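You operate a simulated robot arm through the tools that you are given. There is no shell and no other tool.

You are at the controls of a simulated robot arm. One attempt, no reset.

Task
Return the tin from the send tray to the empty bay; lock the carousel with tin 53 in the window. Where these are worked on the way, their far stop is far enough and under half their travel is too little: red grip of the carousel.

It is judged by the outcome, as a careful person would: the job done as asked, and still so three seconds after it is handed in. It fails if anything else is knocked over, pushed out of place, dropped, spilled or broken.

Robot
A 6-joint arm with a two-finger parallel gripper, fixed in place. Base frame: the origin is on the floor under the middle of its stand, x ahead of it, y to its left, z up; the work surface is at about z = 0.82. Readings come in m, rad, newtons and seconds.
With the tool pointing down near the work surface it reaches from about 0.3 to 0.66 m from the base axis. Its first joint turns from -2.007 to 2.007 rad. Payload 3.43 kg.
The TCP is the grasp point between the finger pads, 0.034 m short of the fingertips. In the tool frame z runs along the fingers and y along their closing line. Largest opening 0.128 m; finger width 0.024, thickness 0.012; the body of the gripper, 0.048 by 0.13 m, starts 0.096 m behind the TCP.
Orientation is told as [roll, pitch, yaw] about the base's x, y, z axes, in that order, counted from this pose: with the fingers straight down and closing along the base's y, the tool's x points along the base's -x, its y along +y and its z along -z.

Tools
- The arm moves only by the tool jog_arm. Its argument "motion" is text: rows parted by semicolons, each of 7 numbers parted by spaces: the turn, a rotation vector about the tool's x, y, z in rad, then the shift along the tool's x, y, z in m, then the opening in per cent of the stroke, from 0 (shut) to 100 (fully open). In form: rx ry rz x y z fingers; .... A call has 1 to 20 rows; each row shifts and turns the commanded pose from where the row before left it, along the tool's axes as they then stand. Rows are played at 5 a second. More than 0.05 m and 0.15 rad between two rows, or a gripper value outside its range, and nothing of the call is played. Where a pose cannot be reached the arm comes as near as it can. A force on the tool above 40 N (or 10 N above the force at the start of the call, whichever is more), or a blocked arm, ends the call early, and 0.2 s more pass. Each finger travels about 0.153 m/s and halts on what it meets, pressing with about 37 N; the grip force reading is that of the motor and also rises with nothing between the fingers. The clock runs only during rows and for 0.2 s after the last one: add rows that do not move to give the fingers time. The reply holds the time, the measured pose of the TCP, the force on the tool along the base axes, the opening and the grip force, in the units named above and with some noise, with the torque about the TCP (base axes, N m) and any sound that the robot's microphone picked up.
- Cameras (640 x 400 px; columns grow to the right, rows downward): "scene" is fixed at [0.2198, 0.4992, 1.5608]; the picture's right is [-0.69, -0.72, 0.00], its down [-0.54, 0.51, -0.67] and it looks along [0.48, -0.46, -0.75] (base axes); focal length 363 px, centre (320, 200). "wrist" rides on the gripper at [0.076, -0.011, -0.16] in the tool frame; the picture's right is [0.15, 0.99, 0.00], its down [-0.88, 0.13, -0.46] and it looks along [-0.45, 0.07, 0.89] (tool axes); focal length 234 px, centre (320, 200). There is no depth. A picture from a camera that has moved, and an enlarged one, comes with that camera's place and axes in the base frame and with its lens.
- snapshot(camera): a new picture of that camera. No time passes.
- lift_body(by): slides the trunk up (or, below 0, down) by that many m; the arm rides with it, the base frame stays. It gives what a move gives, with no picture.
- zoom(camera, box): a new picture of the part [left, top, right, bottom] of that camera's present view, enlarged. No time passes.
- sign_off(): hands the job in; it is judged then, once.

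Places have to be worked out from the pictures, the camera data and where the tool is seen. Open the gripper and draw the arm clear of the work before you hand the job in, unless the task says otherwise.

The tools are called after "Call:" as name(argument=value, ...) on one line, values as JSON. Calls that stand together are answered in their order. jog_arm: Moves the arm, as the interface text tells. Its arguments: {"type":"object","properties":{"motion":{"type":"string"}},"required":["motion"]} The other tools are called the same way: lift_body (by) moves the trunk up or down; snapshot (camera) takes a picture; zoom (camera, box) takes an enlarged picture of a part of a camera's view; sign_off () hands the job in.

At the start:

```text
clock: 0.0
tool_pos: [0.4582, 0.124, 1.2005]
ee_rot: [0.001, -0.001, 0.0]
contact_force: [0.1, -0.1, 0.4]
ft_torque: [0.01, -0.01, 0.03]
gripper_width: 0.1278
finger_force: 0.0
trunk travel left (down, up): [-0.85, 0.14]
```

scene: 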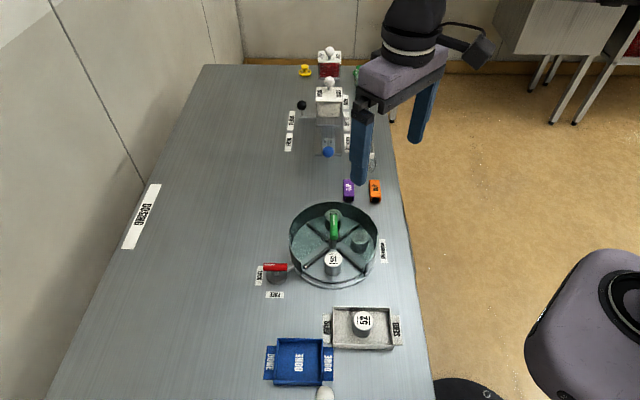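
wrist: 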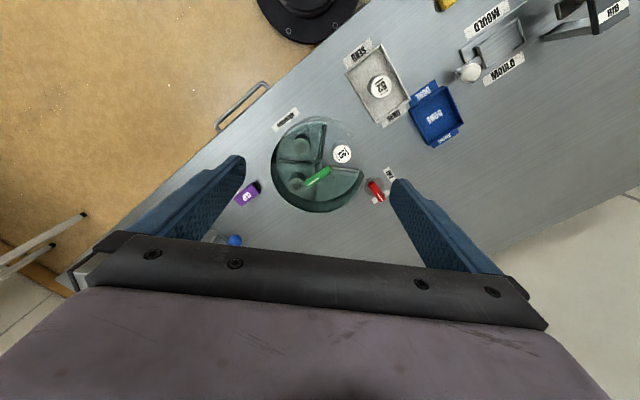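

I start by looking closely at the carousel, the send tray and the red grip before moving anything.

Call:
zoom(camera="scene", box=[240, 180, 420, 300])

Call:
zoom(camera="scene", box=[250, 290, 430, 400])

Call:
zoom(camera="wrist", box=[230, 80, 430, 240])

Call:
zoom(camera="scene", box=[260, 30, 400, 210])

```text
3.33 times, centred on (330, 240) of scene
camera zoom: at [0.2198, 0.4992, 1.5608], right [-0.69, -0.72, 0.0], down [-0.54, 0.51, -0.67], along [0.48, -0.46, -0.75], focal length 1211 px, centre (287, 67)
```

zoom: 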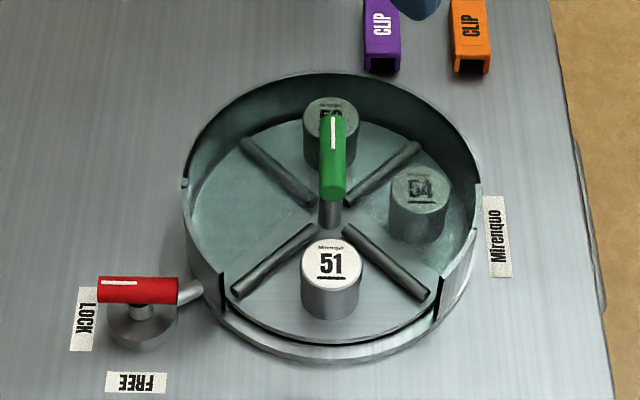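

```text
3.56 times, centred on (340, 345) of scene
camera zoom: at [0.2198, 0.4992, 1.5608], right [-0.69, -0.72, 0.0], down [-0.54, 0.51, -0.67], along [0.48, -0.46, -0.75], focal length 1292 px, centre (249, -316)
```

zoom: 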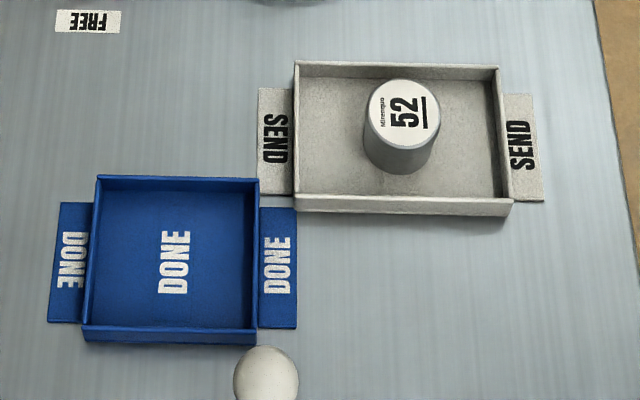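

```text
2.50 times, centred on (330, 160) of wrist
camera zoom: at [0.385, 0.1125, 1.3592], right [-0.15, 0.99, 0.0], down [0.88, 0.13, 0.46], along [0.45, 0.07, -0.89], focal length 585 px, centre (295, 300)
```

zoom: 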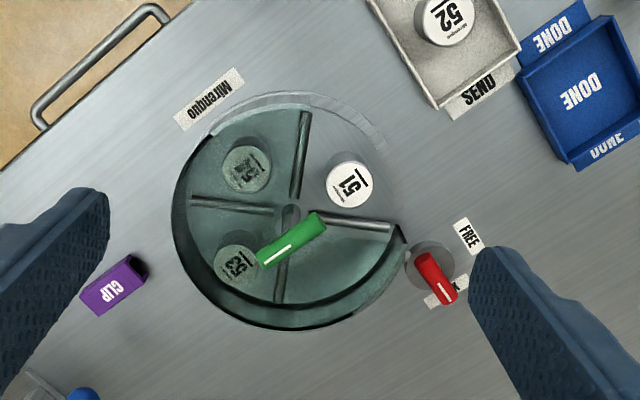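

```text
2.22 times, centred on (330, 120) of scene
camera zoom: at [0.2198, 0.4992, 1.5608], right [-0.69, -0.72, 0.0], down [-0.54, 0.51, -0.67], along [0.48, -0.46, -0.75], focal length 807 px, centre (298, 378)
```

zoom: 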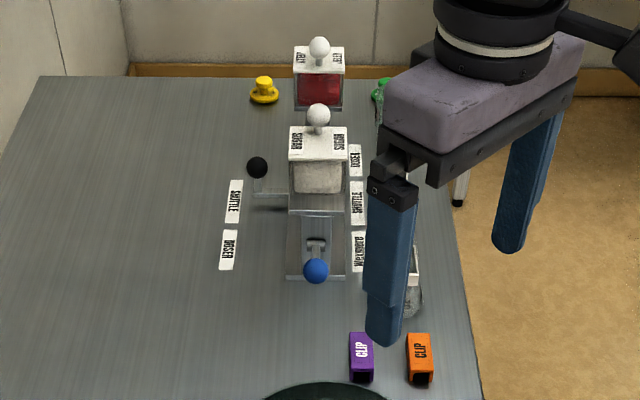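

The carousel is locked with 51 in the window: the red mark points to LOCK, tin 53 is on the far side, and the empty bay is on the scene picture's left (+x+y). I put the red post at about (0.590, 0.280), the drum centre at (0.556, 0.134) and tin 52 at (0.380, 0.227). I move above the red grip, yawed 45°, to refine these.

Call:
jog_arm(motion="0 0 0 -0.022 0.026 0 60; 0 0 0 -0.022 0.026 0 60; 0 0 0 -0.022 0.026 0 60; 0 0 0 -0.022 0.026 0 60; 0 0 0 -0.022 0.026 0 60; 0 0 0 -0.022 0.026 0 60; 0 0 -0.1309 0 0 0.02 50; 0 0 -0.1309 0 0 0.02 50; 0 0 -0.1309 0 0 0.02 50; 0 0 -0.1309 0 0 0.02 50; 0 0 -0.1309 0 0 0.02 50; 0 0 -0.1309 0 0 0.02 50; 0 0 0 0 0 0.02 50; 0 0 0 0 0 0 50")

Call:
snapshot(camera="wrist")

Call:
snapshot(camera="scene")

```text
clock: 3.0
tool_pos: [0.5459, 0.246, 1.0426]
ee_rot: [0.001, 0.001, 0.785]
contact_force: [-0.6, 0.5, 0.1]
ft_torque: [0.0, 0.01, 0.0]
gripper_width: 0.064
finger_force: 0.1
out of reach, approached as far as the arm can: row 5, 6
trunk travel left (down, up): [-0.85, 0.14]
```

```text
taken
camera wrist: at [0.4998, 0.1843, 1.2013], right [-0.8, 0.6, 0.0], down [0.53, 0.72, 0.46], along [0.27, 0.37, -0.89], focal length 234 px, centre (320, 200)
```

wrist: 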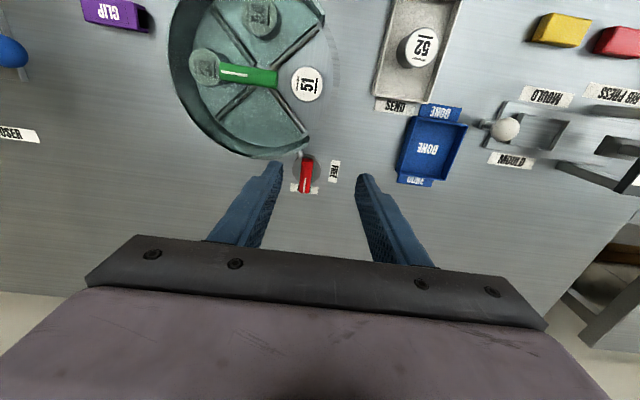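

```text
taken
```

scene: 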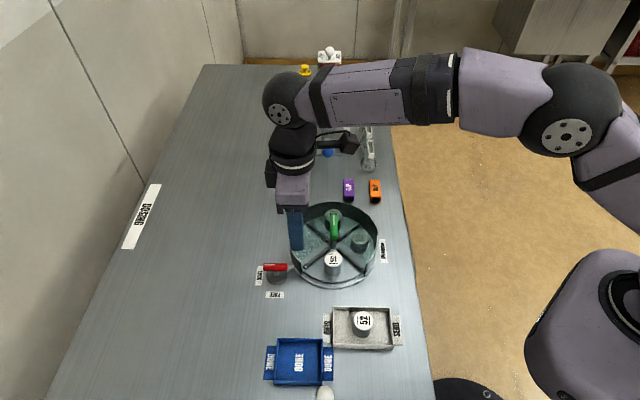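

The arm stopped slightly short because height limits reach, so I zoom in here to refine the grip's location before descending.

Call:
zoom(camera="wrist", box=[250, 130, 370, 205])

Call:
zoom(camera="wrist", box=[150, 0, 350, 125])

Call:
zoom(camera="scene", box=[245, 245, 325, 305])

```text
5.33 times, centred on (310, 168) of wrist
camera zoom: at [0.4998, 0.1843, 1.2013], right [-0.8, 0.6, 0.0], down [0.53, 0.72, 0.46], along [0.27, 0.37, -0.89], focal length 1249 px, centre (373, 373)
```

zoom: 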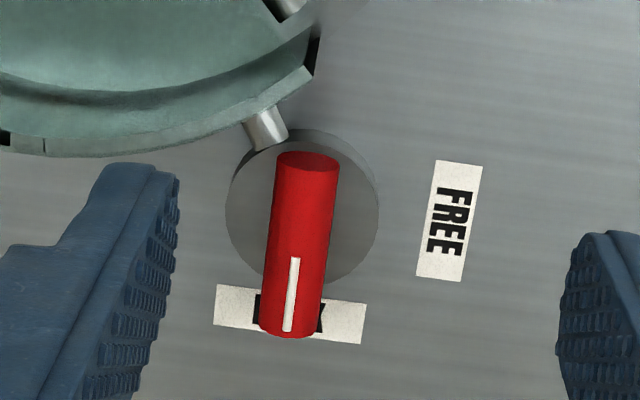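

```text
3.20 times, centred on (250, 62) of wrist
camera zoom: at [0.4998, 0.1843, 1.2013], right [-0.8, 0.6, 0.0], down [0.53, 0.72, 0.46], along [0.27, 0.37, -0.89], focal length 749 px, centre (544, 640)
```

zoom: 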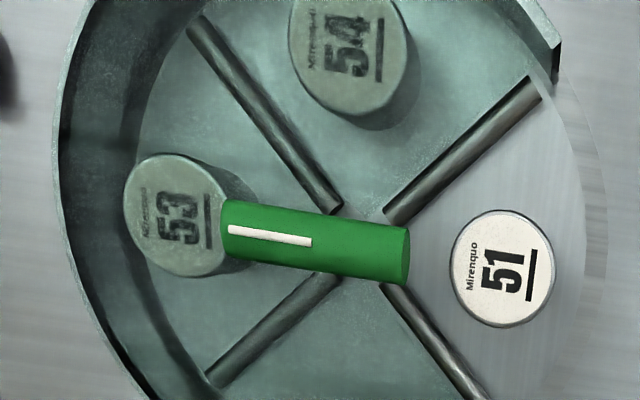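

```text
6.67 times, centred on (285, 275) of scene
camera zoom: at [0.2198, 0.4992, 1.5608], right [-0.69, -0.72, 0.0], down [-0.54, 0.51, -0.67], along [0.48, -0.46, -0.75], focal length 2422 px, centre (553, -300)
```

zoom: 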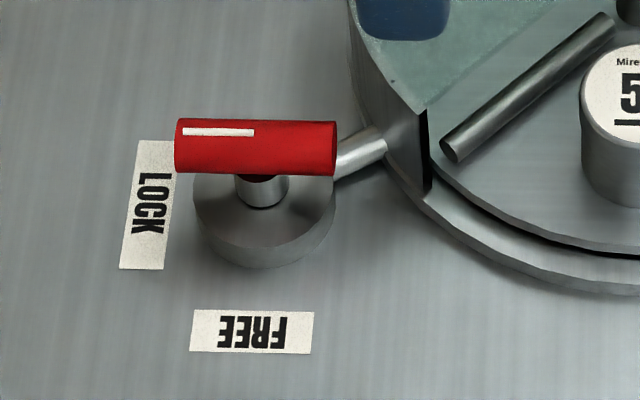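

The refined red post position is about (0.593, 0.278), with the bar at z≈0.865. I descend a little to see whether reach improves, before closing the rest of the horizontal gap.

Call:
jog_arm(motion="0 0 0 0 0 0.02 42; 0 0 0 0 0 0.02 42; 0 0 0 0 0 0.0 42")

```text
clock: 3.8
tool_pos: [0.5438, 0.2451, 1.0036]
ee_rot: [0.0, -0.001, 0.786]
contact_force: [-0.5, -0.7, 0.5]
ft_torque: [0.02, 0.02, -0.02]
gripper_width: 0.054
finger_force: 0.1
trunk travel left (down, up): [-0.85, 0.14]
```

Call:
jog_arm(motion="0 0 0 0 0 0.02 42; 0 0 0 0 0 0.02 42; 0 0 0 -0.0193 -0.0038 0.0 42; 0 0 0 -0.0193 -0.0038 0.0 42; 0 0 0 -0.0193 -0.0038 0.0 42; 0 0 0 0 0 0 42")

Call:
snapshot(camera="wrist")

Call:
zoom(camera="scene", box=[220, 180, 360, 300])

```text
clock: 5.2
tool_pos: [0.5924, 0.2768, 0.9618]
ee_rot: [0.001, -0.001, 0.786]
contact_force: [0.1, -0.4, 0.3]
ft_torque: [0.02, -0.01, 0.03]
gripper_width: 0.0539
finger_force: 0.0
trunk travel left (down, up): [-0.85, 0.14]
```

```text
taken
camera wrist: at [0.5478, 0.2161, 1.1213], right [-0.8, 0.6, 0.0], down [0.53, 0.71, 0.46], along [0.27, 0.37, -0.89], focal length 234 px, centre (320, 200)
```

wrist: 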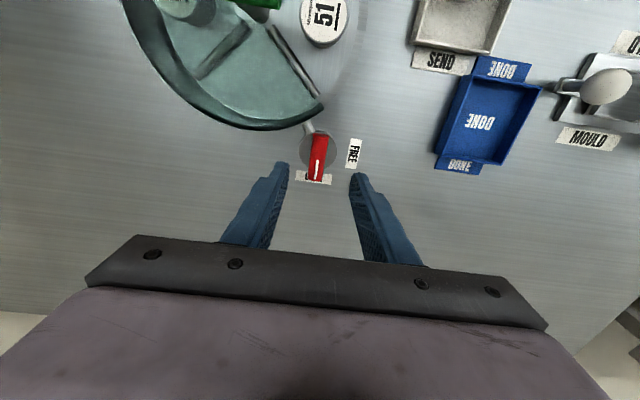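

```text
3.33 times, centred on (290, 240) of scene
camera zoom: at [0.2198, 0.4992, 1.5608], right [-0.69, -0.72, 0.0], down [-0.54, 0.51, -0.67], along [0.48, -0.46, -0.75], focal length 1211 px, centre (420, 67)
```

zoom: 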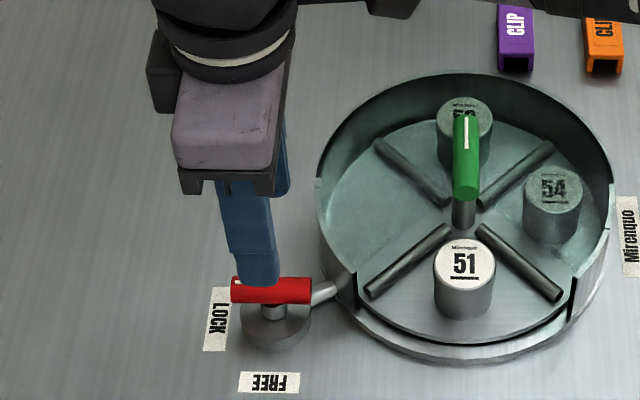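

The TCP is within ~2 mm of the bar centre, and the fingers straddle the bar. I descend to z≈0.886 with the fingers still open.

Call:
jog_arm(motion="0 0 0 -0.002 0 0.02 42; 0 0 0 0 0 0.02 42; 0 0 0 0 0 0.02 42; 0 0 0 0 0 0.015 42; 0 0 0 0 0 0 42")

Call:
zoom(camera="wrist", box=[220, 60, 420, 260])

Call:
zoom(camera="scene", box=[240, 230, 320, 300])

```text
clock: 6.4
tool_pos: [0.5942, 0.279, 0.8852]
ee_rot: [-0.002, 0.0, 0.784]
contact_force: [0.9, 0.1, 0.4]
ft_torque: [-0.04, 0.0, 0.04]
gripper_width: 0.0537
finger_force: 0.1
trunk travel left (down, up): [-0.85, 0.14]
```

```text
2.00 times, centred on (320, 160) of wrist
camera zoom: at [0.5499, 0.2186, 1.0447], right [-0.8, 0.6, 0.0], down [0.53, 0.71, 0.46], along [0.27, 0.37, -0.89], focal length 468 px, centre (320, 280)
```

zoom: 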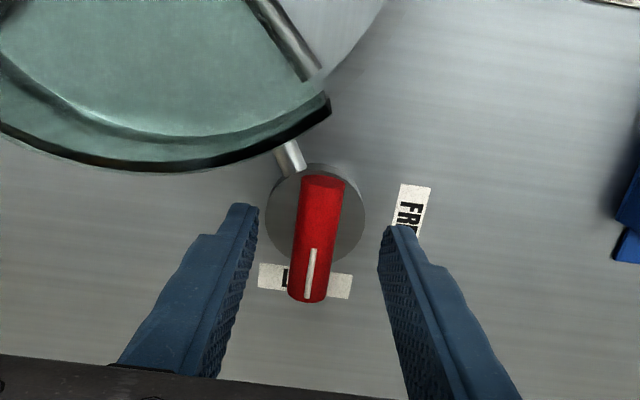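

```text
5.71 times, centred on (280, 265) of scene
camera zoom: at [0.2198, 0.4992, 1.5608], right [-0.69, -0.72, 0.0], down [-0.54, 0.51, -0.67], along [0.48, -0.46, -0.75], focal length 2076 px, centre (549, -171)
```

zoom: 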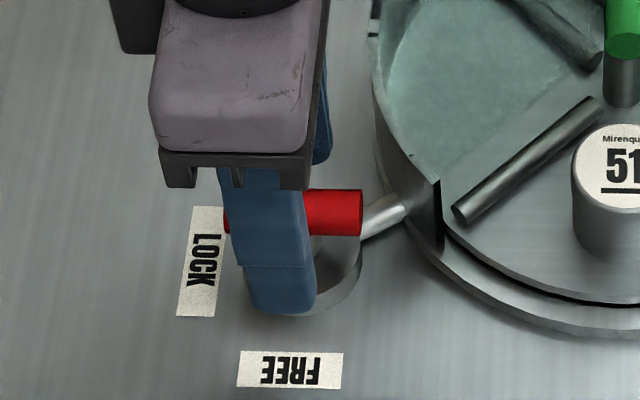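

Both views agree that the bar centre is about 3 mm toward tool +x and 2 mm toward tool −y from the TCP. I correct for that and close on the bar.

Call:
jog_arm(motion="0 0 0 0.003 -0.002 0 42; 0 0 0 0 0 0 25; 0 0 0 0 0 0 5; 0 0 0 0 0 0 5; 0 0 0 0 0 0 5")

Call:
zoom(camera="wrist", box=[220, 60, 420, 260])

```text
clock: 7.6
tool_pos: [0.5948, 0.2759, 0.886]
ee_rot: [0.0, 0.0, 0.784]
contact_force: [0.4, 0.2, 0.4]
ft_torque: [0.13, -0.1, 0.02]
gripper_width: 0.0173
finger_force: 44.9
trunk travel left (down, up): [-0.85, 0.14]
```

```text
2.00 times, centred on (320, 160) of wrist
camera zoom: at [0.5494, 0.2148, 1.0453], right [-0.8, 0.6, 0.0], down [0.53, 0.71, 0.46], along [0.27, 0.37, -0.89], focal length 468 px, centre (320, 280)
```

zoom: 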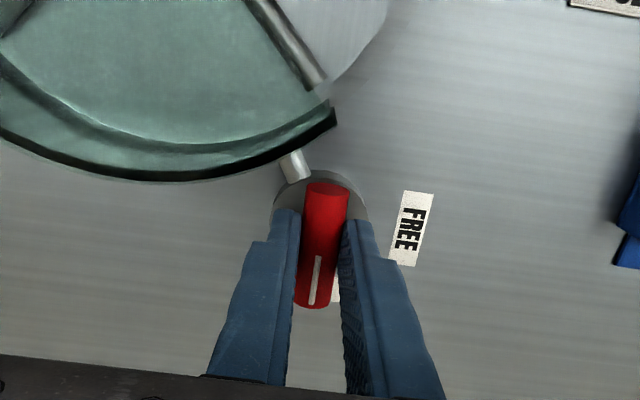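

The bar is gripped (0.0173 m wide) with almost no side force, so it's well centred. I now turn it counter-clockwise toward FREE in small steps.

Call:
jog_arm(motion="0 0 -0.08 0 0 0 5; 0 0 -0.08 0 0 0 5; 0 0 -0.08 0 0 0 5; 0 0 -0.08 0 0 0 5")

Call:
zoom(camera="scene", box=[240, 230, 320, 300])

```text
clock: 8.6
tool_pos: [0.595, 0.2746, 0.8872]
ee_rot: [-0.001, 0.001, 1.106]
contact_force: [0.1, -2.7, -6.6]
ft_torque: [0.88, -0.47, -0.04]
gripper_width: 0.0178
finger_force: 44.9
trunk travel left (down, up): [-0.85, 0.14]
```

```text
5.71 times, centred on (280, 265) of scene
camera zoom: at [0.2198, 0.4992, 1.5608], right [-0.69, -0.72, 0.0], down [-0.54, 0.51, -0.67], along [0.48, -0.46, -0.75], focal length 2076 px, centre (549, -171)
```

zoom: 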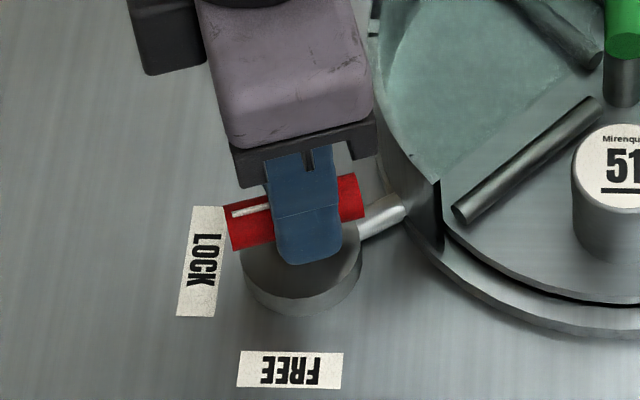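

The bar follows (0.32 rad so far) with low forces. Continuing to turn toward FREE.

Call:
jog_arm(motion="0 0 -0.08 0 0 0 5; 0 0 -0.08 0 0 0 5; 0 0 -0.08 0 0 0 5; 0 0 -0.08 0 0 0 5; 0 0 -0.08 0 0 0 5; 0 0 -0.08 0 0 0 5")

Call:
zoom(camera="scene", box=[240, 230, 320, 300])

```text
clock: 10.0
tool_pos: [0.5961, 0.2748, 0.8856]
ee_rot: [0.0, 0.002, 1.587]
contact_force: [9.4, -6.9, -7.2]
ft_torque: [-0.74, -0.18, -0.04]
gripper_width: 0.0177
finger_force: 44.6
trunk travel left (down, up): [-0.85, 0.14]
```

```text
5.71 times, centred on (280, 265) of scene
camera zoom: at [0.2198, 0.4992, 1.5608], right [-0.69, -0.72, 0.0], down [-0.54, 0.51, -0.67], along [0.48, -0.46, -0.75], focal length 2076 px, centre (549, -171)
```

zoom: 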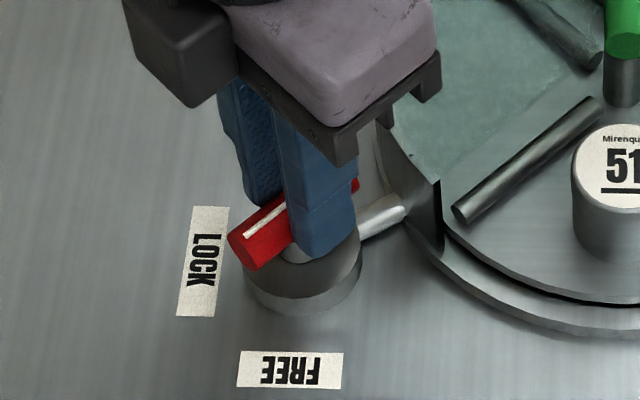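

Some side force is building (+x, −y), so the true axis lies slightly that way. I shift the command about 1.5 mm to relieve it and keep turning.

Call:
jog_arm(motion="0 0 -0.04 0.001 -0.0015 0 5; 0 0 -0.08 0 0 0 5; 0 0 -0.08 0 0 0 5; 0 0 -0.08 0 0 0 5; 0 0 -0.08 0 0 0 5")

Call:
zoom(camera="scene", box=[240, 230, 320, 300])

```text
clock: 11.2
tool_pos: [0.5971, 0.2747, 0.8858]
ee_rot: [0.0, 0.0, 1.947]
contact_force: [6.2, -4.5, -5.3]
ft_torque: [-1.08, -0.48, -0.01]
gripper_width: 0.0176
finger_force: 44.8
trunk travel left (down, up): [-0.85, 0.14]
```

```text
5.71 times, centred on (280, 265) of scene
camera zoom: at [0.2198, 0.4992, 1.5608], right [-0.69, -0.72, 0.0], down [-0.54, 0.51, -0.67], along [0.48, -0.46, -0.75], focal length 2076 px, centre (549, -171)
```

zoom: 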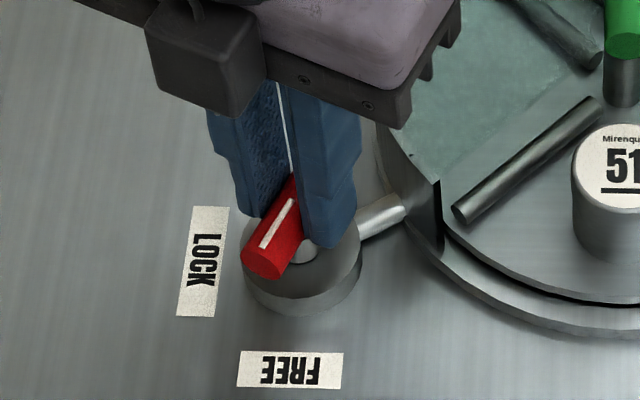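

The mark is moving toward FREE. I continue toward the far stop and watch for the force to rise there.

Call:
jog_arm(motion="0 0 -0.08 0 0 0 5; 0 0 -0.08 0 0 0 5; 0 0 -0.08 0 0 0 5; 0 0 -0.08 0 0 0 5; 0 0 -0.06 0 0 0 5; 0 0 0 0 0 0 5")

Call:
zoom(camera="scene", box=[240, 230, 320, 300])

```text
clock: 12.6
tool_pos: [0.5971, 0.275, 0.8862]
ee_rot: [-0.002, 0.002, 2.325]
contact_force: [14.9, 1.4, -5.3]
ft_torque: [-0.07, -0.48, -0.02]
gripper_width: 0.0178
finger_force: 44.5
trunk travel left (down, up): [-0.85, 0.14]
```

```text
5.71 times, centred on (280, 265) of scene
camera zoom: at [0.2198, 0.4992, 1.5608], right [-0.69, -0.72, 0.0], down [-0.54, 0.51, -0.67], along [0.48, -0.46, -0.75], focal length 2076 px, centre (549, -171)
```

zoom: 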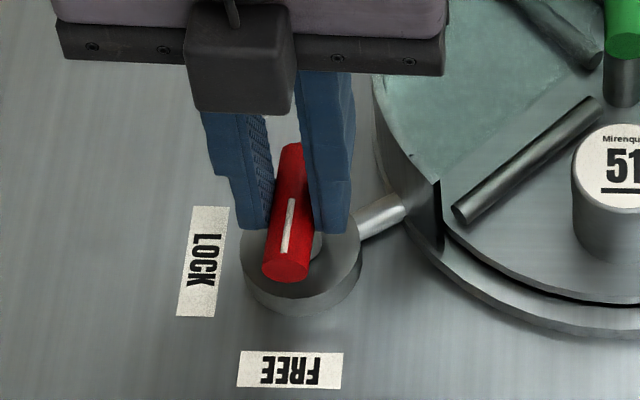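

The mark now points at FREE (yaw turned ~1.54 rad). I relieve the +x side force and nudge a bit further to make sure it is at the far stop.

Call:
jog_arm(motion="0 0 -0.03 0.001 -0.0011 0 5; 0 0 -0.04 0 0 0 5; 0 0 -0.04 0 0 0 5; 0 0 0 0 0 0 5")

Call:
zoom(camera="scene", box=[240, 230, 320, 300])

```text
clock: 13.6
tool_pos: [0.598, 0.2767, 0.8851]
ee_rot: [0.0, -0.002, 2.435]
contact_force: [10.0, 3.5, -2.2]
ft_torque: [0.49, 0.1, -1.27]
gripper_width: 0.0195
finger_force: 45.0
trunk travel left (down, up): [-0.85, 0.14]
```

```text
5.71 times, centred on (280, 265) of scene
camera zoom: at [0.2198, 0.4992, 1.5608], right [-0.69, -0.72, 0.0], down [-0.54, 0.51, -0.67], along [0.48, -0.46, -0.75], focal length 2076 px, centre (549, -171)
```

zoom: 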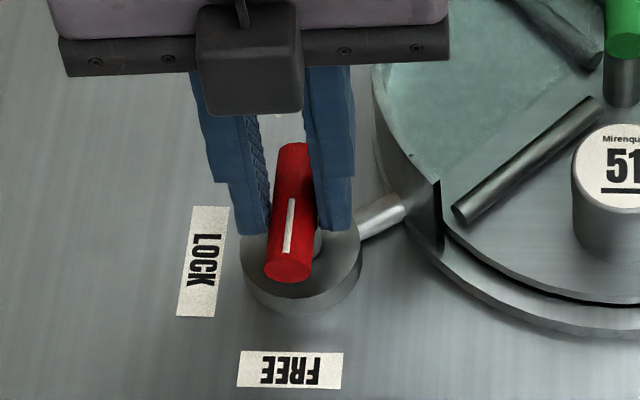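

The torque (−1.27 N·m) and the fingers skewing on the bar show the far stop has been reached. I back off the extra turn, open a little and lift straight up.

Call:
jog_arm(motion="0 0 0.08 0 0 0 5; 0 0 0 0 0 0 15; 0 0 0 0 0 0 28; 0 0 0 0 0 0 28; 0 0 0 0 0 -0.02 28; 0 0 0 0 0 -0.03 28; 0 0 0 0 0 -0.03 28; 0 0 0 0 0 -0.03 28; 0 0 0 0 0 0 28")

Call:
snapshot(camera="wrist")

Call:
zoom(camera="scene", box=[240, 180, 400, 300])

```text
clock: 15.6
tool_pos: [0.5937, 0.2727, 0.9951]
ee_rot: [-0.002, -0.001, 2.354]
contact_force: [-0.1, -0.1, 0.3]
ft_torque: [0.06, 0.03, 0.0]
gripper_width: 0.0357
finger_force: 0.1
out of reach, approached as far as the arm can: row 8
trunk travel left (down, up): [-0.85, 0.14]
```

```text
taken
camera wrist: at [0.656, 0.2272, 1.1552], right [-0.6, -0.8, 0.0], down [-0.71, 0.53, 0.46], along [-0.37, 0.27, -0.89], focal length 234 px, centre (320, 200)
```

wrist: 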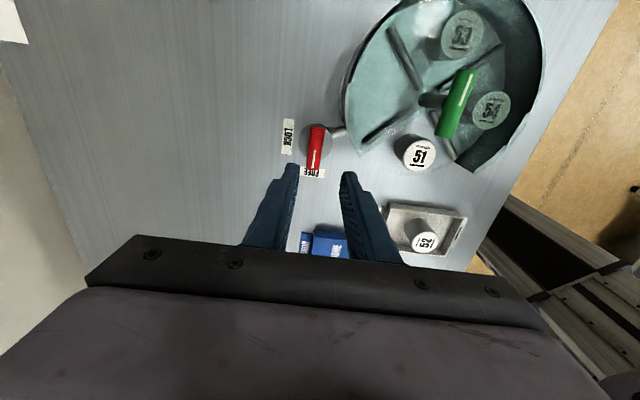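

```text
3.33 times, centred on (320, 240) of scene
camera zoom: at [0.2198, 0.4992, 1.5608], right [-0.69, -0.72, 0.0], down [-0.54, 0.51, -0.67], along [0.48, -0.46, -0.75], focal length 1211 px, centre (320, 67)
```

zoom: 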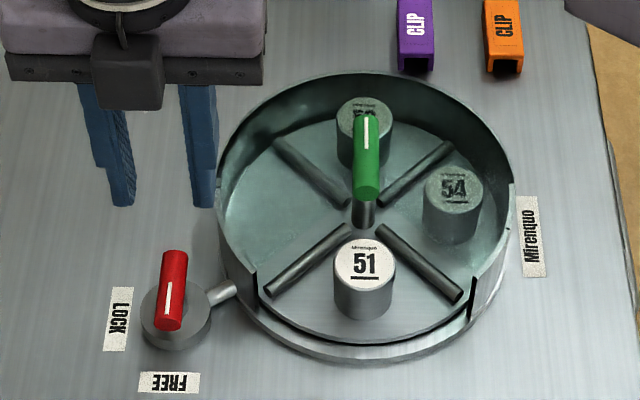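

The red grip is at FREE and clear of my fingers. I move above the green handle, around (0.557, 0.133), and turn the gripper back to yaw −45°, which leaves room for two 90° counter-clockwise turns.

Call:
jog_arm(motion="0 0 0 0.0146 0.025 -0.012 40; 0 0 0 0.0146 0.025 -0.012 40; 0 0 0 0.0146 0.025 -0.012 40; 0 0 0 0.0146 0.025 -0.012 40; 0 0 0 0.0146 0.025 -0.012 40; 0 0 0.149 0 0 0 40; 0 0 0.149 0 0 0 40; 0 0 0.149 0 0 0 40; 0 0 0.149 0 0 0 40; 0 0 0.149 0 0 0 40; 0 0 0.149 0 0 0 40; 0 0 0.149 0 0 0 40; 0 0 0.149 0 0 0 40; 0 0 0.149 0 0 0 40; 0 0 0.149 0 0 0 40; 0 0 0.149 0 0 0 40; 0 0 0.149 0 0 0 40; 0 0 0.149 0 0 0 40; 0 0 0.149 0 0 0 40")

Call:
snapshot(camera="wrist")

```text
clock: 19.6
tool_pos: [0.5548, 0.1323, 1.0562]
ee_rot: [0.0, 0.0, 0.267]
contact_force: [0.1, 0.0, 0.2]
ft_torque: [0.0, 0.03, 0.03]
gripper_width: 0.0514
finger_force: 0.1
trunk travel left (down, up): [-0.85, 0.14]
```

```text
taken
camera wrist: at [0.4853, 0.1023, 1.2153], right [-0.4, 0.92, 0.0], down [0.82, 0.36, 0.46], along [0.42, 0.18, -0.89], focal length 234 px, centre (320, 200)
```

wrist: 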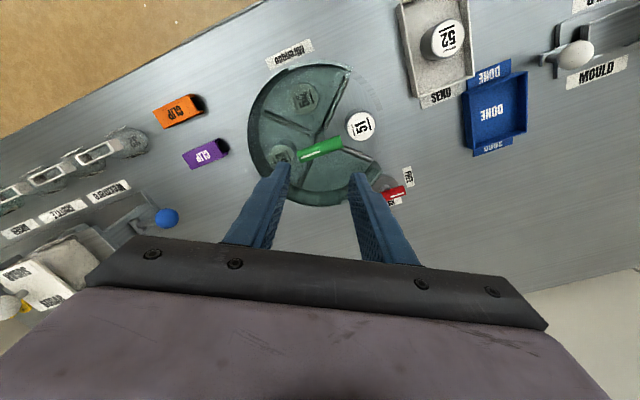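

Call:
jog_arm(motion="0 0 0.1315 0 0 0 40; 0 0 0.1315 0 0 0 40; 0 0 0.1315 0 0 0 40; 0 0 0.1315 0 0 0 40; 0 0 0.1315 0 0 0 40; 0 0 0.1315 0 0 0 40; 0 0 0.1315 0 0 0 40; 0 0 0.1315 0 0 0 40; 0 0 0 0 0 0 40")

Call:
zoom(camera="wrist", box=[220, 60, 420, 260])

Call:
zoom(camera="scene", box=[240, 130, 420, 290])

```text
clock: 21.6
tool_pos: [0.5546, 0.132, 1.0552]
ee_rot: [0.0, 0.0, -0.785]
contact_force: [-0.3, -0.3, 0.1]
ft_torque: [-0.04, 0.04, -0.01]
gripper_width: 0.0511
finger_force: 0.0
trunk travel left (down, up): [-0.85, 0.14]
```

```text
2.00 times, centred on (320, 160) of wrist
camera zoom: at [0.4947, 0.1784, 1.2155], right [0.6, 0.8, 0.0], down [0.71, -0.53, 0.46], along [0.37, -0.27, -0.89], focal length 468 px, centre (320, 280)
```

zoom: 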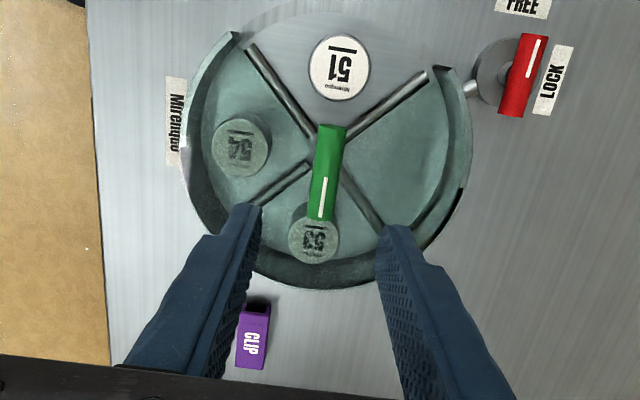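

```text
2.50 times, centred on (330, 210) of scene
camera zoom: at [0.2198, 0.4992, 1.5608], right [-0.69, -0.72, 0.0], down [-0.54, 0.51, -0.67], along [0.48, -0.46, -0.75], focal length 908 px, centre (295, 175)
```

zoom: 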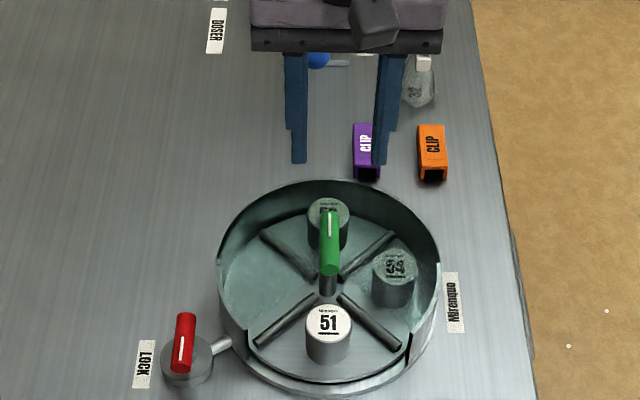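

In this view the handle bar centre is ~4.5 mm toward tool +y and ~3 mm toward tool +x, and the fingers are aligned across it. I correct for that, descend partway and check again.

Call:
jog_arm(motion="0 0 0 0.0025 0.0045 0.02 40; 0 0 0 0 0 0.025 40; 0 0 0 0 0 0.025 40; 0 0 0 0 0 0.015 40; 0 0 0 0 0 0 40")

Call:
zoom(camera="wrist", box=[220, 60, 420, 260])

Call:
zoom(camera="scene", box=[280, 180, 400, 280])

```text
clock: 22.8
tool_pos: [0.5544, 0.1386, 0.9697]
ee_rot: [0.0, 0.001, -0.782]
contact_force: [-0.2, -0.3, 0.0]
ft_torque: [0.0, 0.0, 0.0]
gripper_width: 0.0514
finger_force: 0.1
trunk travel left (down, up): [-0.85, 0.14]
```

```text
2.00 times, centred on (320, 160) of wrist
camera zoom: at [0.4945, 0.1846, 1.1298], right [0.59, 0.8, 0.0], down [0.72, -0.53, 0.46], along [0.37, -0.27, -0.89], focal length 468 px, centre (320, 280)
```

zoom: 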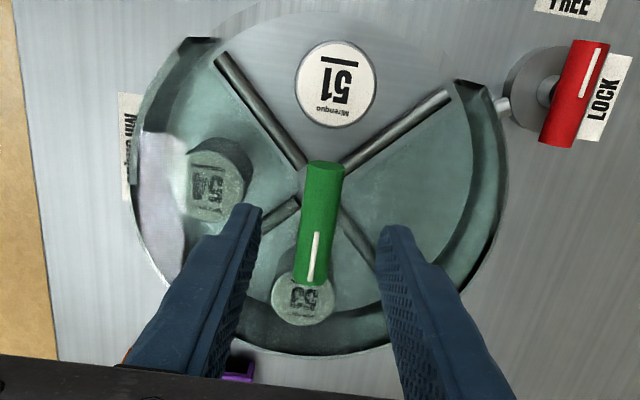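

```text
4.00 times, centred on (340, 230) of scene
camera zoom: at [0.2198, 0.4992, 1.5608], right [-0.69, -0.72, 0.0], down [-0.54, 0.51, -0.67], along [0.48, -0.46, -0.75], focal length 1453 px, centre (240, 80)
```

zoom: 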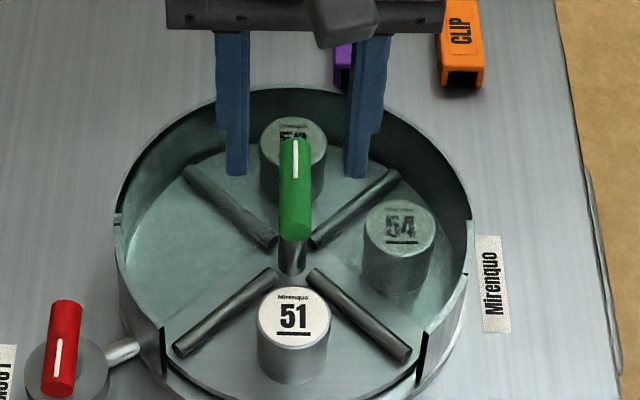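

Centred: the bar sits midway between the fingers in both views. I descend to z≈0.934 so the tips stay above the glass cover, then check.

Call:
jog_arm(motion="0 0 0 0 0 0.012 40; 0 0 0 0 0 0.012 40; 0 0 0 0 0 0.012 40; 0 0 0 0 0 0 40")

Call:
zoom(camera="scene", box=[280, 180, 400, 280])

Call:
zoom(camera="wrist", box=[220, 60, 420, 260])

```text
clock: 23.8
tool_pos: [0.5548, 0.137, 0.9343]
ee_rot: [0.001, 0.001, -0.784]
contact_force: [0.1, 0.0, 0.2]
ft_torque: [0.02, 0.0, 0.05]
gripper_width: 0.0512
finger_force: 0.1
trunk travel left (down, up): [-0.85, 0.14]
```

```text
4.00 times, centred on (340, 230) of scene
camera zoom: at [0.2198, 0.4992, 1.5608], right [-0.69, -0.72, 0.0], down [-0.54, 0.51, -0.67], along [0.48, -0.46, -0.75], focal length 1453 px, centre (240, 80)
```

zoom: 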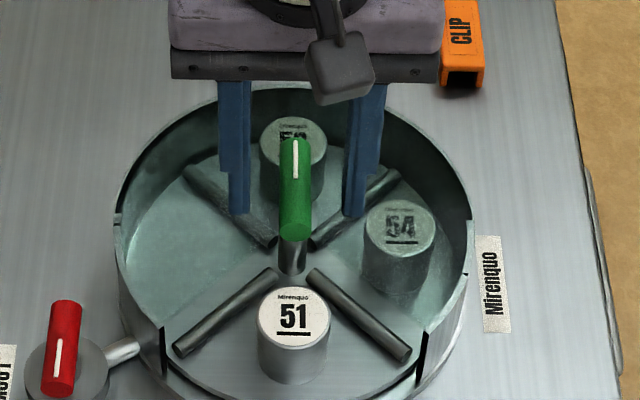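

```text
2.00 times, centred on (320, 160) of wrist
camera zoom: at [0.4943, 0.1836, 1.094], right [0.59, 0.8, 0.0], down [0.72, -0.53, 0.46], along [0.37, -0.27, -0.89], focal length 468 px, centre (320, 280)
```

zoom: 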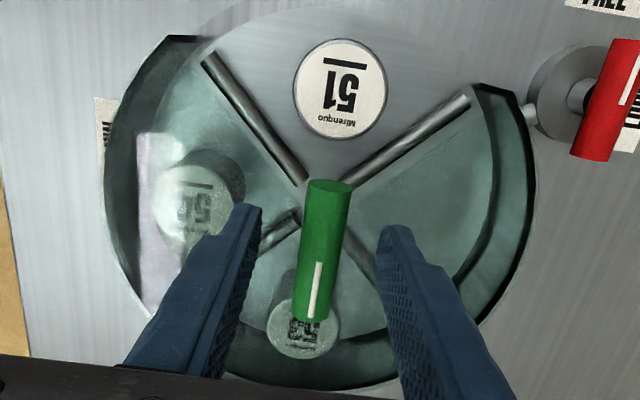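

The fingertips are below the bar's underside and above the glass, and the bar is centred. I close on the green handle.

Call:
jog_arm(motion="0 0 0 0 0.0005 0 25; 0 0 0 0 0 0 5; 0 0 0 0 0 0 5; 0 0 0 0 0 0 5")

```text
clock: 24.8
tool_pos: [0.5547, 0.1383, 0.9348]
ee_rot: [0.001, -0.001, -0.783]
contact_force: [-0.8, -0.2, 0.7]
ft_torque: [-0.23, -0.1, -0.01]
gripper_width: 0.0179
finger_force: 44.6
trunk travel left (down, up): [-0.85, 0.14]
```

Gripped with negligible side force. I turn the carousel gently counter-clockwise and first check that it moves freely.

Call:
jog_arm(motion="0 0 -0.05 0 0 0 5; 0 0 -0.05 0 0 0 5; 0 0 -0.05 0 0 0 5; 0 0 -0.05 0 0 0 5")

Call:
zoom(camera="scene", box=[250, 180, 400, 300])

```text
clock: 25.8
tool_pos: [0.5545, 0.1373, 0.9352]
ee_rot: [-0.001, 0.003, -0.581]
contact_force: [-6.6, -3.3, -2.9]
ft_torque: [-0.84, -0.9, -0.06]
gripper_width: 0.0177
finger_force: 45.3
trunk travel left (down, up): [-0.85, 0.14]
```

```text
3.33 times, centred on (325, 240) of scene
camera zoom: at [0.2198, 0.4992, 1.5608], right [-0.69, -0.72, 0.0], down [-0.54, 0.51, -0.67], along [0.48, -0.46, -0.75], focal length 1211 px, centre (303, 67)
```

zoom: 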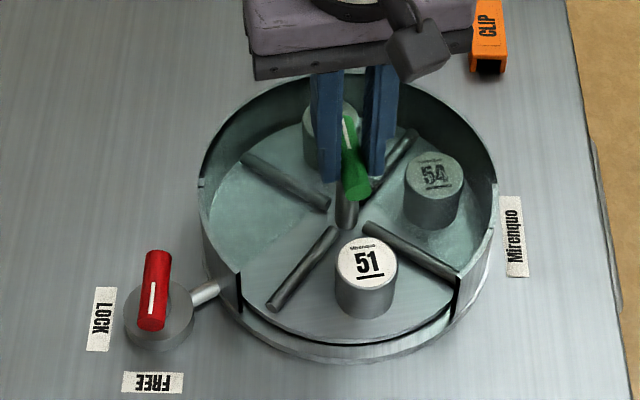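

The carousel turns freely counter-clockwise, as intended. I relieve the slight side force and continue slowly so the tins stay put.

Call:
jog_arm(motion="0 0 -0.06 0.0005 -0.001 0 5; 0 0 -0.07 0 0 0 5; 0 0 -0.07 0 0 0 5; 0 0 -0.07 0 0 0 5; 0 0 -0.07 0 0 0 5; 0 0 -0.07 0 0 0 5; 0 0 -0.07 0 0 0 5; 0 0 -0.07 0 0 0 5")

Call:
zoom(camera="scene", box=[250, 180, 400, 300])

```text
clock: 27.6
tool_pos: [0.5533, 0.1341, 0.9345]
ee_rot: [-0.001, 0.001, -0.033]
contact_force: [-8.7, -14.4, -9.4]
ft_torque: [-0.59, -0.86, -0.11]
gripper_width: 0.0177
finger_force: 45.1
trunk travel left (down, up): [-0.85, 0.14]
```

```text
3.33 times, centred on (325, 240) of scene
camera zoom: at [0.2198, 0.4992, 1.5608], right [-0.69, -0.72, 0.0], down [-0.54, 0.51, -0.67], along [0.48, -0.46, -0.75], focal length 1211 px, centre (303, 67)
```

zoom: 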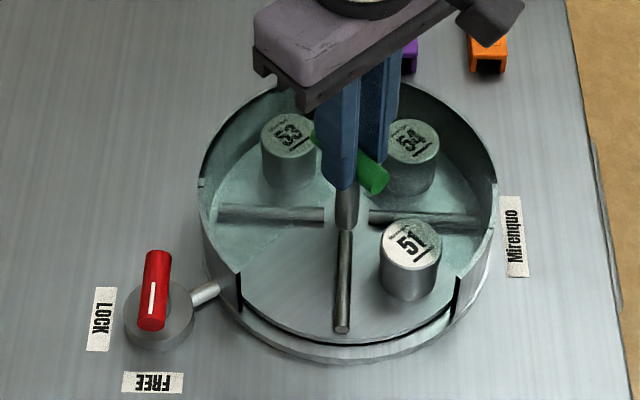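

The rotation is half way. The side force shows the true axis is a few mm toward −y, so I shift the command that way while continuing.

Call:
jog_arm(motion="0 0 -0.05 0.0007 -0.0015 0 5; 0 0 -0.05 0.0007 -0.0015 0 5; 0 0 -0.07 0 0 0 5; 0 0 -0.07 0 0 0 5; 0 0 -0.07 0 0 0 5; 0 0 -0.07 0 0 0 5")

Call:
zoom(camera="scene", box=[250, 180, 400, 300])

```text
clock: 29.0
tool_pos: [0.5538, 0.1329, 0.9345]
ee_rot: [0.001, 0.001, 0.348]
contact_force: [-2.7, -9.1, -8.0]
ft_torque: [-0.6, 1.25, -0.08]
gripper_width: 0.0179
finger_force: 44.7
trunk travel left (down, up): [-0.85, 0.14]
```

```text
3.33 times, centred on (325, 240) of scene
camera zoom: at [0.2198, 0.4992, 1.5608], right [-0.69, -0.72, 0.0], down [-0.54, 0.51, -0.67], along [0.48, -0.46, -0.75], focal length 1211 px, centre (303, 67)
```

zoom: 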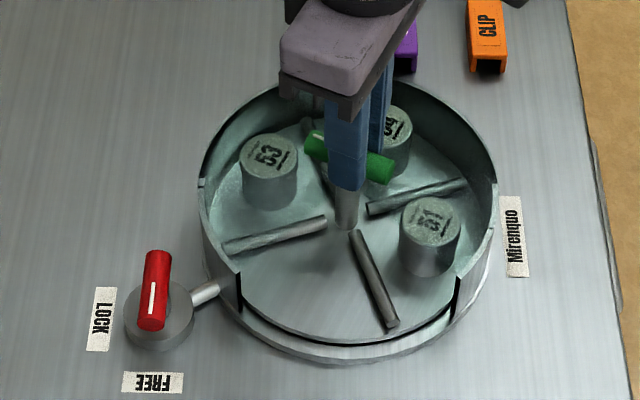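

Call:
jog_arm(motion="0 0 -0.06 0.0003 -0.001 0 5; 0 0 -0.07 0 0 0 5; 0 0 -0.07 0 0 0 5; 0 0 -0.07 0 0 0 5; 0 0 -0.07 0 0 0 5; 0 0 -0.06 0 0 0 5; 0 0 -0.037 0 0 0 5; 0 0 0 0 0 0 5")

Call:
zoom(camera="scene", box=[250, 180, 400, 300])

Call:
zoom(camera="wrist", box=[180, 0, 460, 260])

```text
clock: 30.8
tool_pos: [0.5558, 0.1312, 0.9344]
ee_rot: [-0.002, 0.0, 0.785]
contact_force: [3.9, -15.1, -4.0]
ft_torque: [-1.08, 0.57, -0.04]
gripper_width: 0.0179
finger_force: 45.4
trunk travel left (down, up): [-0.85, 0.14]
```

```text
3.33 times, centred on (325, 240) of scene
camera zoom: at [0.2198, 0.4992, 1.5608], right [-0.69, -0.72, 0.0], down [-0.54, 0.51, -0.67], along [0.48, -0.46, -0.75], focal length 1211 px, centre (303, 67)
```

zoom: 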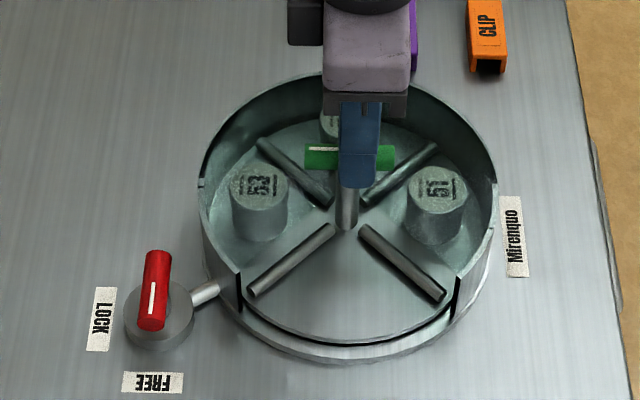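

```text
1.54 times, centred on (320, 130) of wrist
camera zoom: at [0.5104, 0.0701, 1.0943], right [-0.8, 0.6, 0.0], down [0.53, 0.71, 0.46], along [0.27, 0.37, -0.89], focal length 360 px, centre (320, 308)
```

zoom: 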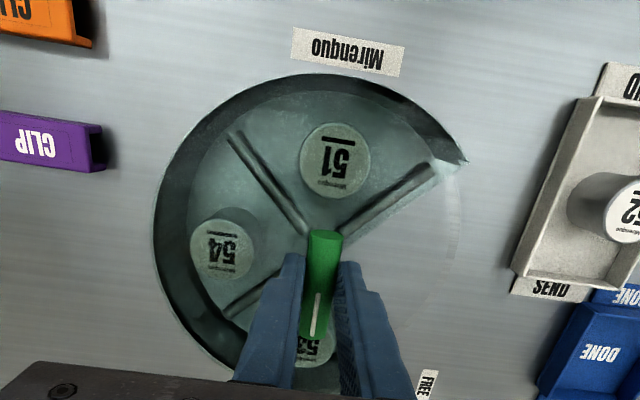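

The empty bay is in the window with the ribs aligned as they were at the start. I relieve the side load, release the handle, lift clear and turn the gripper to yaw −45° for the tin.

Call:
jog_arm(motion="0 0 0 0.0007 -0.0014 0 5; 0 0 0 0 0 0 15; 0 0 0 0 0 0 30; 0 0 0 0 0 0 40; 0 0 0 0 0 0 40; 0 0 0 0 0 -0.03 40; 0 0 0 0 0 -0.04 40; 0 0 0.1428 0 0 0 55; 0 0 0.1428 0 0 0 55; 0 0 0.1428 0 0 0 55; 0 0 0.1428 0 0 0 55; 0 0 0.1428 0 0 0 55; 0 0 0.1428 0 0 0 55; 0 0 0.1428 0 0 0 55; 0 0 0.1428 0 0 0 55; 0 0 0.1428 0 0 0 55; 0 0 0.1428 0 0 0 55; 0 0 0.1428 0 0 0 55")

Call:
zoom(camera="wrist", box=[180, 0, 460, 260])

Call:
zoom(camera="scene", box=[250, 180, 400, 300])

```text
clock: 34.6
tool_pos: [0.5534, 0.1306, 1.0038]
ee_rot: [0.0, 0.0, -0.79]
contact_force: [0.0, -0.9, 0.4]
ft_torque: [-0.01, 0.0, -0.01]
gripper_width: 0.0703
finger_force: 0.1
trunk travel left (down, up): [-0.85, 0.14]
```

```text
1.54 times, centred on (320, 130) of wrist
camera zoom: at [0.4939, 0.1779, 1.1641], right [0.6, 0.8, 0.0], down [0.71, -0.53, 0.46], along [0.36, -0.27, -0.89], focal length 360 px, centre (320, 308)
```

zoom: 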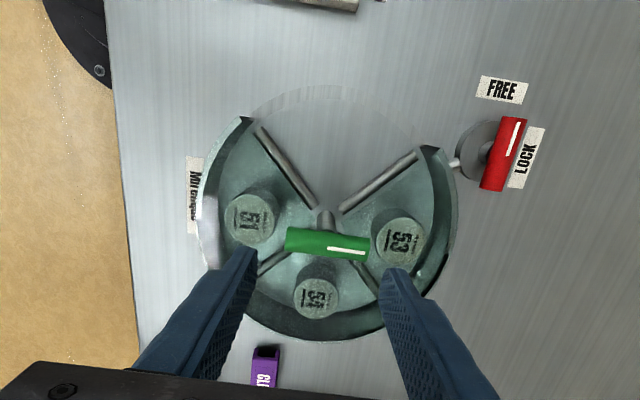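

```text
3.33 times, centred on (325, 240) of scene
camera zoom: at [0.2198, 0.4992, 1.5608], right [-0.69, -0.72, 0.0], down [-0.54, 0.51, -0.67], along [0.48, -0.46, -0.75], focal length 1211 px, centre (303, 67)
```

zoom: 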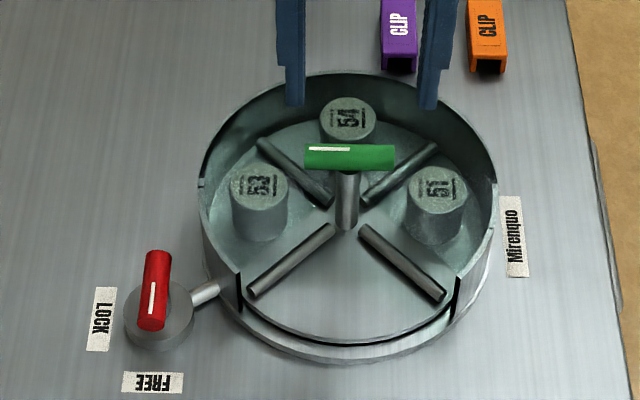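

The bay is ready and the ribs are undisturbed. I move at the same height to above tin 52 near (0.380, 0.227).

Call:
jog_arm(motion="0 0 0 0.03175 -0.0092 0 55; 0 0 0 0.03175 -0.0092 0 55; 0 0 0 0.03175 -0.0092 0 55; 0 0 0 0.03175 -0.0092 0 55; 0 0 0 0.03175 -0.0092 0 55; 0 0 0 0.03175 -0.0092 0 55; 0 0 -0.005 0 0 0 55")

Call:
snapshot(camera="wrist")

Call:
zoom(camera="scene", box=[260, 260, 440, 400])

```text
clock: 36.2
tool_pos: [0.3807, 0.2268, 1.005]
ee_rot: [0.0, -0.002, -0.784]
contact_force: [-0.4, 0.1, 0.0]
ft_torque: [0.02, -0.04, -0.03]
gripper_width: 0.0705
finger_force: 0.0
trunk travel left (down, up): [-0.85, 0.14]
```

```text
taken
camera wrist: at [0.3199, 0.2732, 1.1642], right [0.59, 0.8, 0.0], down [0.72, -0.53, 0.46], along [0.37, -0.27, -0.89], focal length 234 px, centre (320, 200)
```

wrist: 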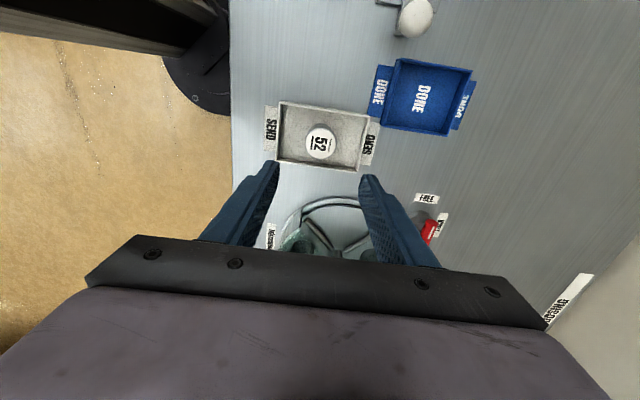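

```text
2.86 times, centred on (350, 330) of scene
camera zoom: at [0.2198, 0.4992, 1.5608], right [-0.69, -0.72, 0.0], down [-0.54, 0.51, -0.67], along [0.48, -0.46, -0.75], focal length 1038 px, centre (234, -171)
```

zoom: 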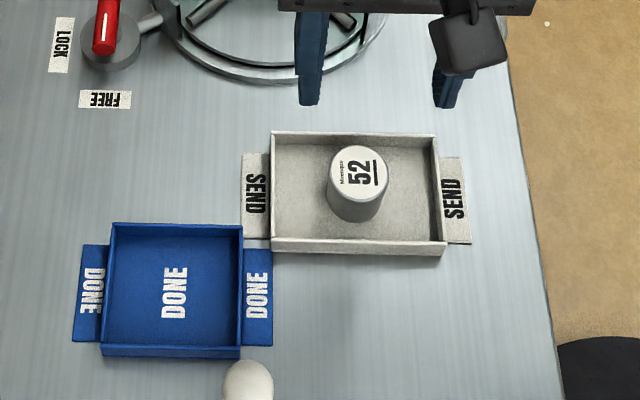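

I descend partway over the tin, offset ~2 mm along tool +x, and re-measure from closer.

Call:
jog_arm(motion="0 0 0 0.002 0 0.025 55; 0 0 0 0 0 0.025 55; 0 0 0 0 0 0.02 55; 0 0 0 0 0 0 55")

Call:
zoom(camera="wrist", box=[220, 80, 420, 260])

Call:
zoom(camera="scene", box=[300, 270, 420, 370])

```text
clock: 37.2
tool_pos: [0.378, 0.2296, 0.9344]
ee_rot: [0.0, 0.0, -0.783]
contact_force: [-0.2, 1.0, 0.4]
ft_torque: [0.01, 0.02, 0.02]
gripper_width: 0.0706
finger_force: 0.0
trunk travel left (down, up): [-0.85, 0.14]
```

```text
2.22 times, centred on (320, 170) of wrist
camera zoom: at [0.3185, 0.2746, 1.0943], right [0.59, 0.8, 0.0], down [0.72, -0.53, 0.46], along [0.37, -0.27, -0.89], focal length 520 px, centre (320, 267)
```

zoom: 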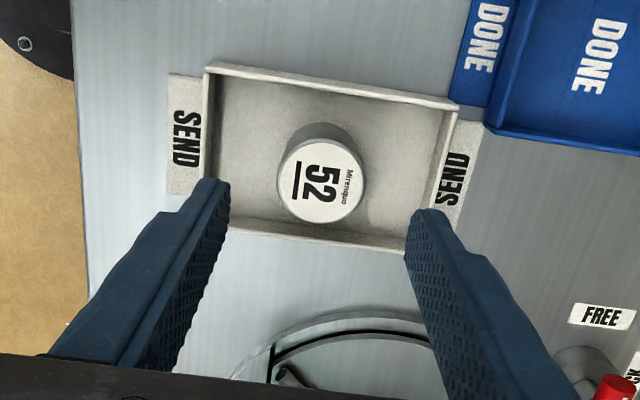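

```text
4.00 times, centred on (360, 320) of scene
camera zoom: at [0.2198, 0.4992, 1.5608], right [-0.69, -0.72, 0.0], down [-0.54, 0.51, -0.67], along [0.48, -0.46, -0.75], focal length 1453 px, centre (160, -280)
```

zoom: 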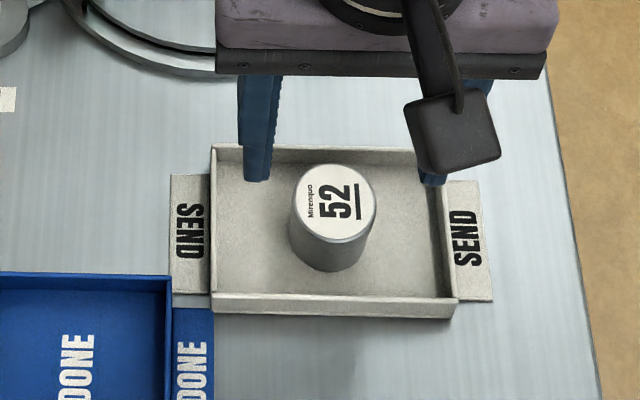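

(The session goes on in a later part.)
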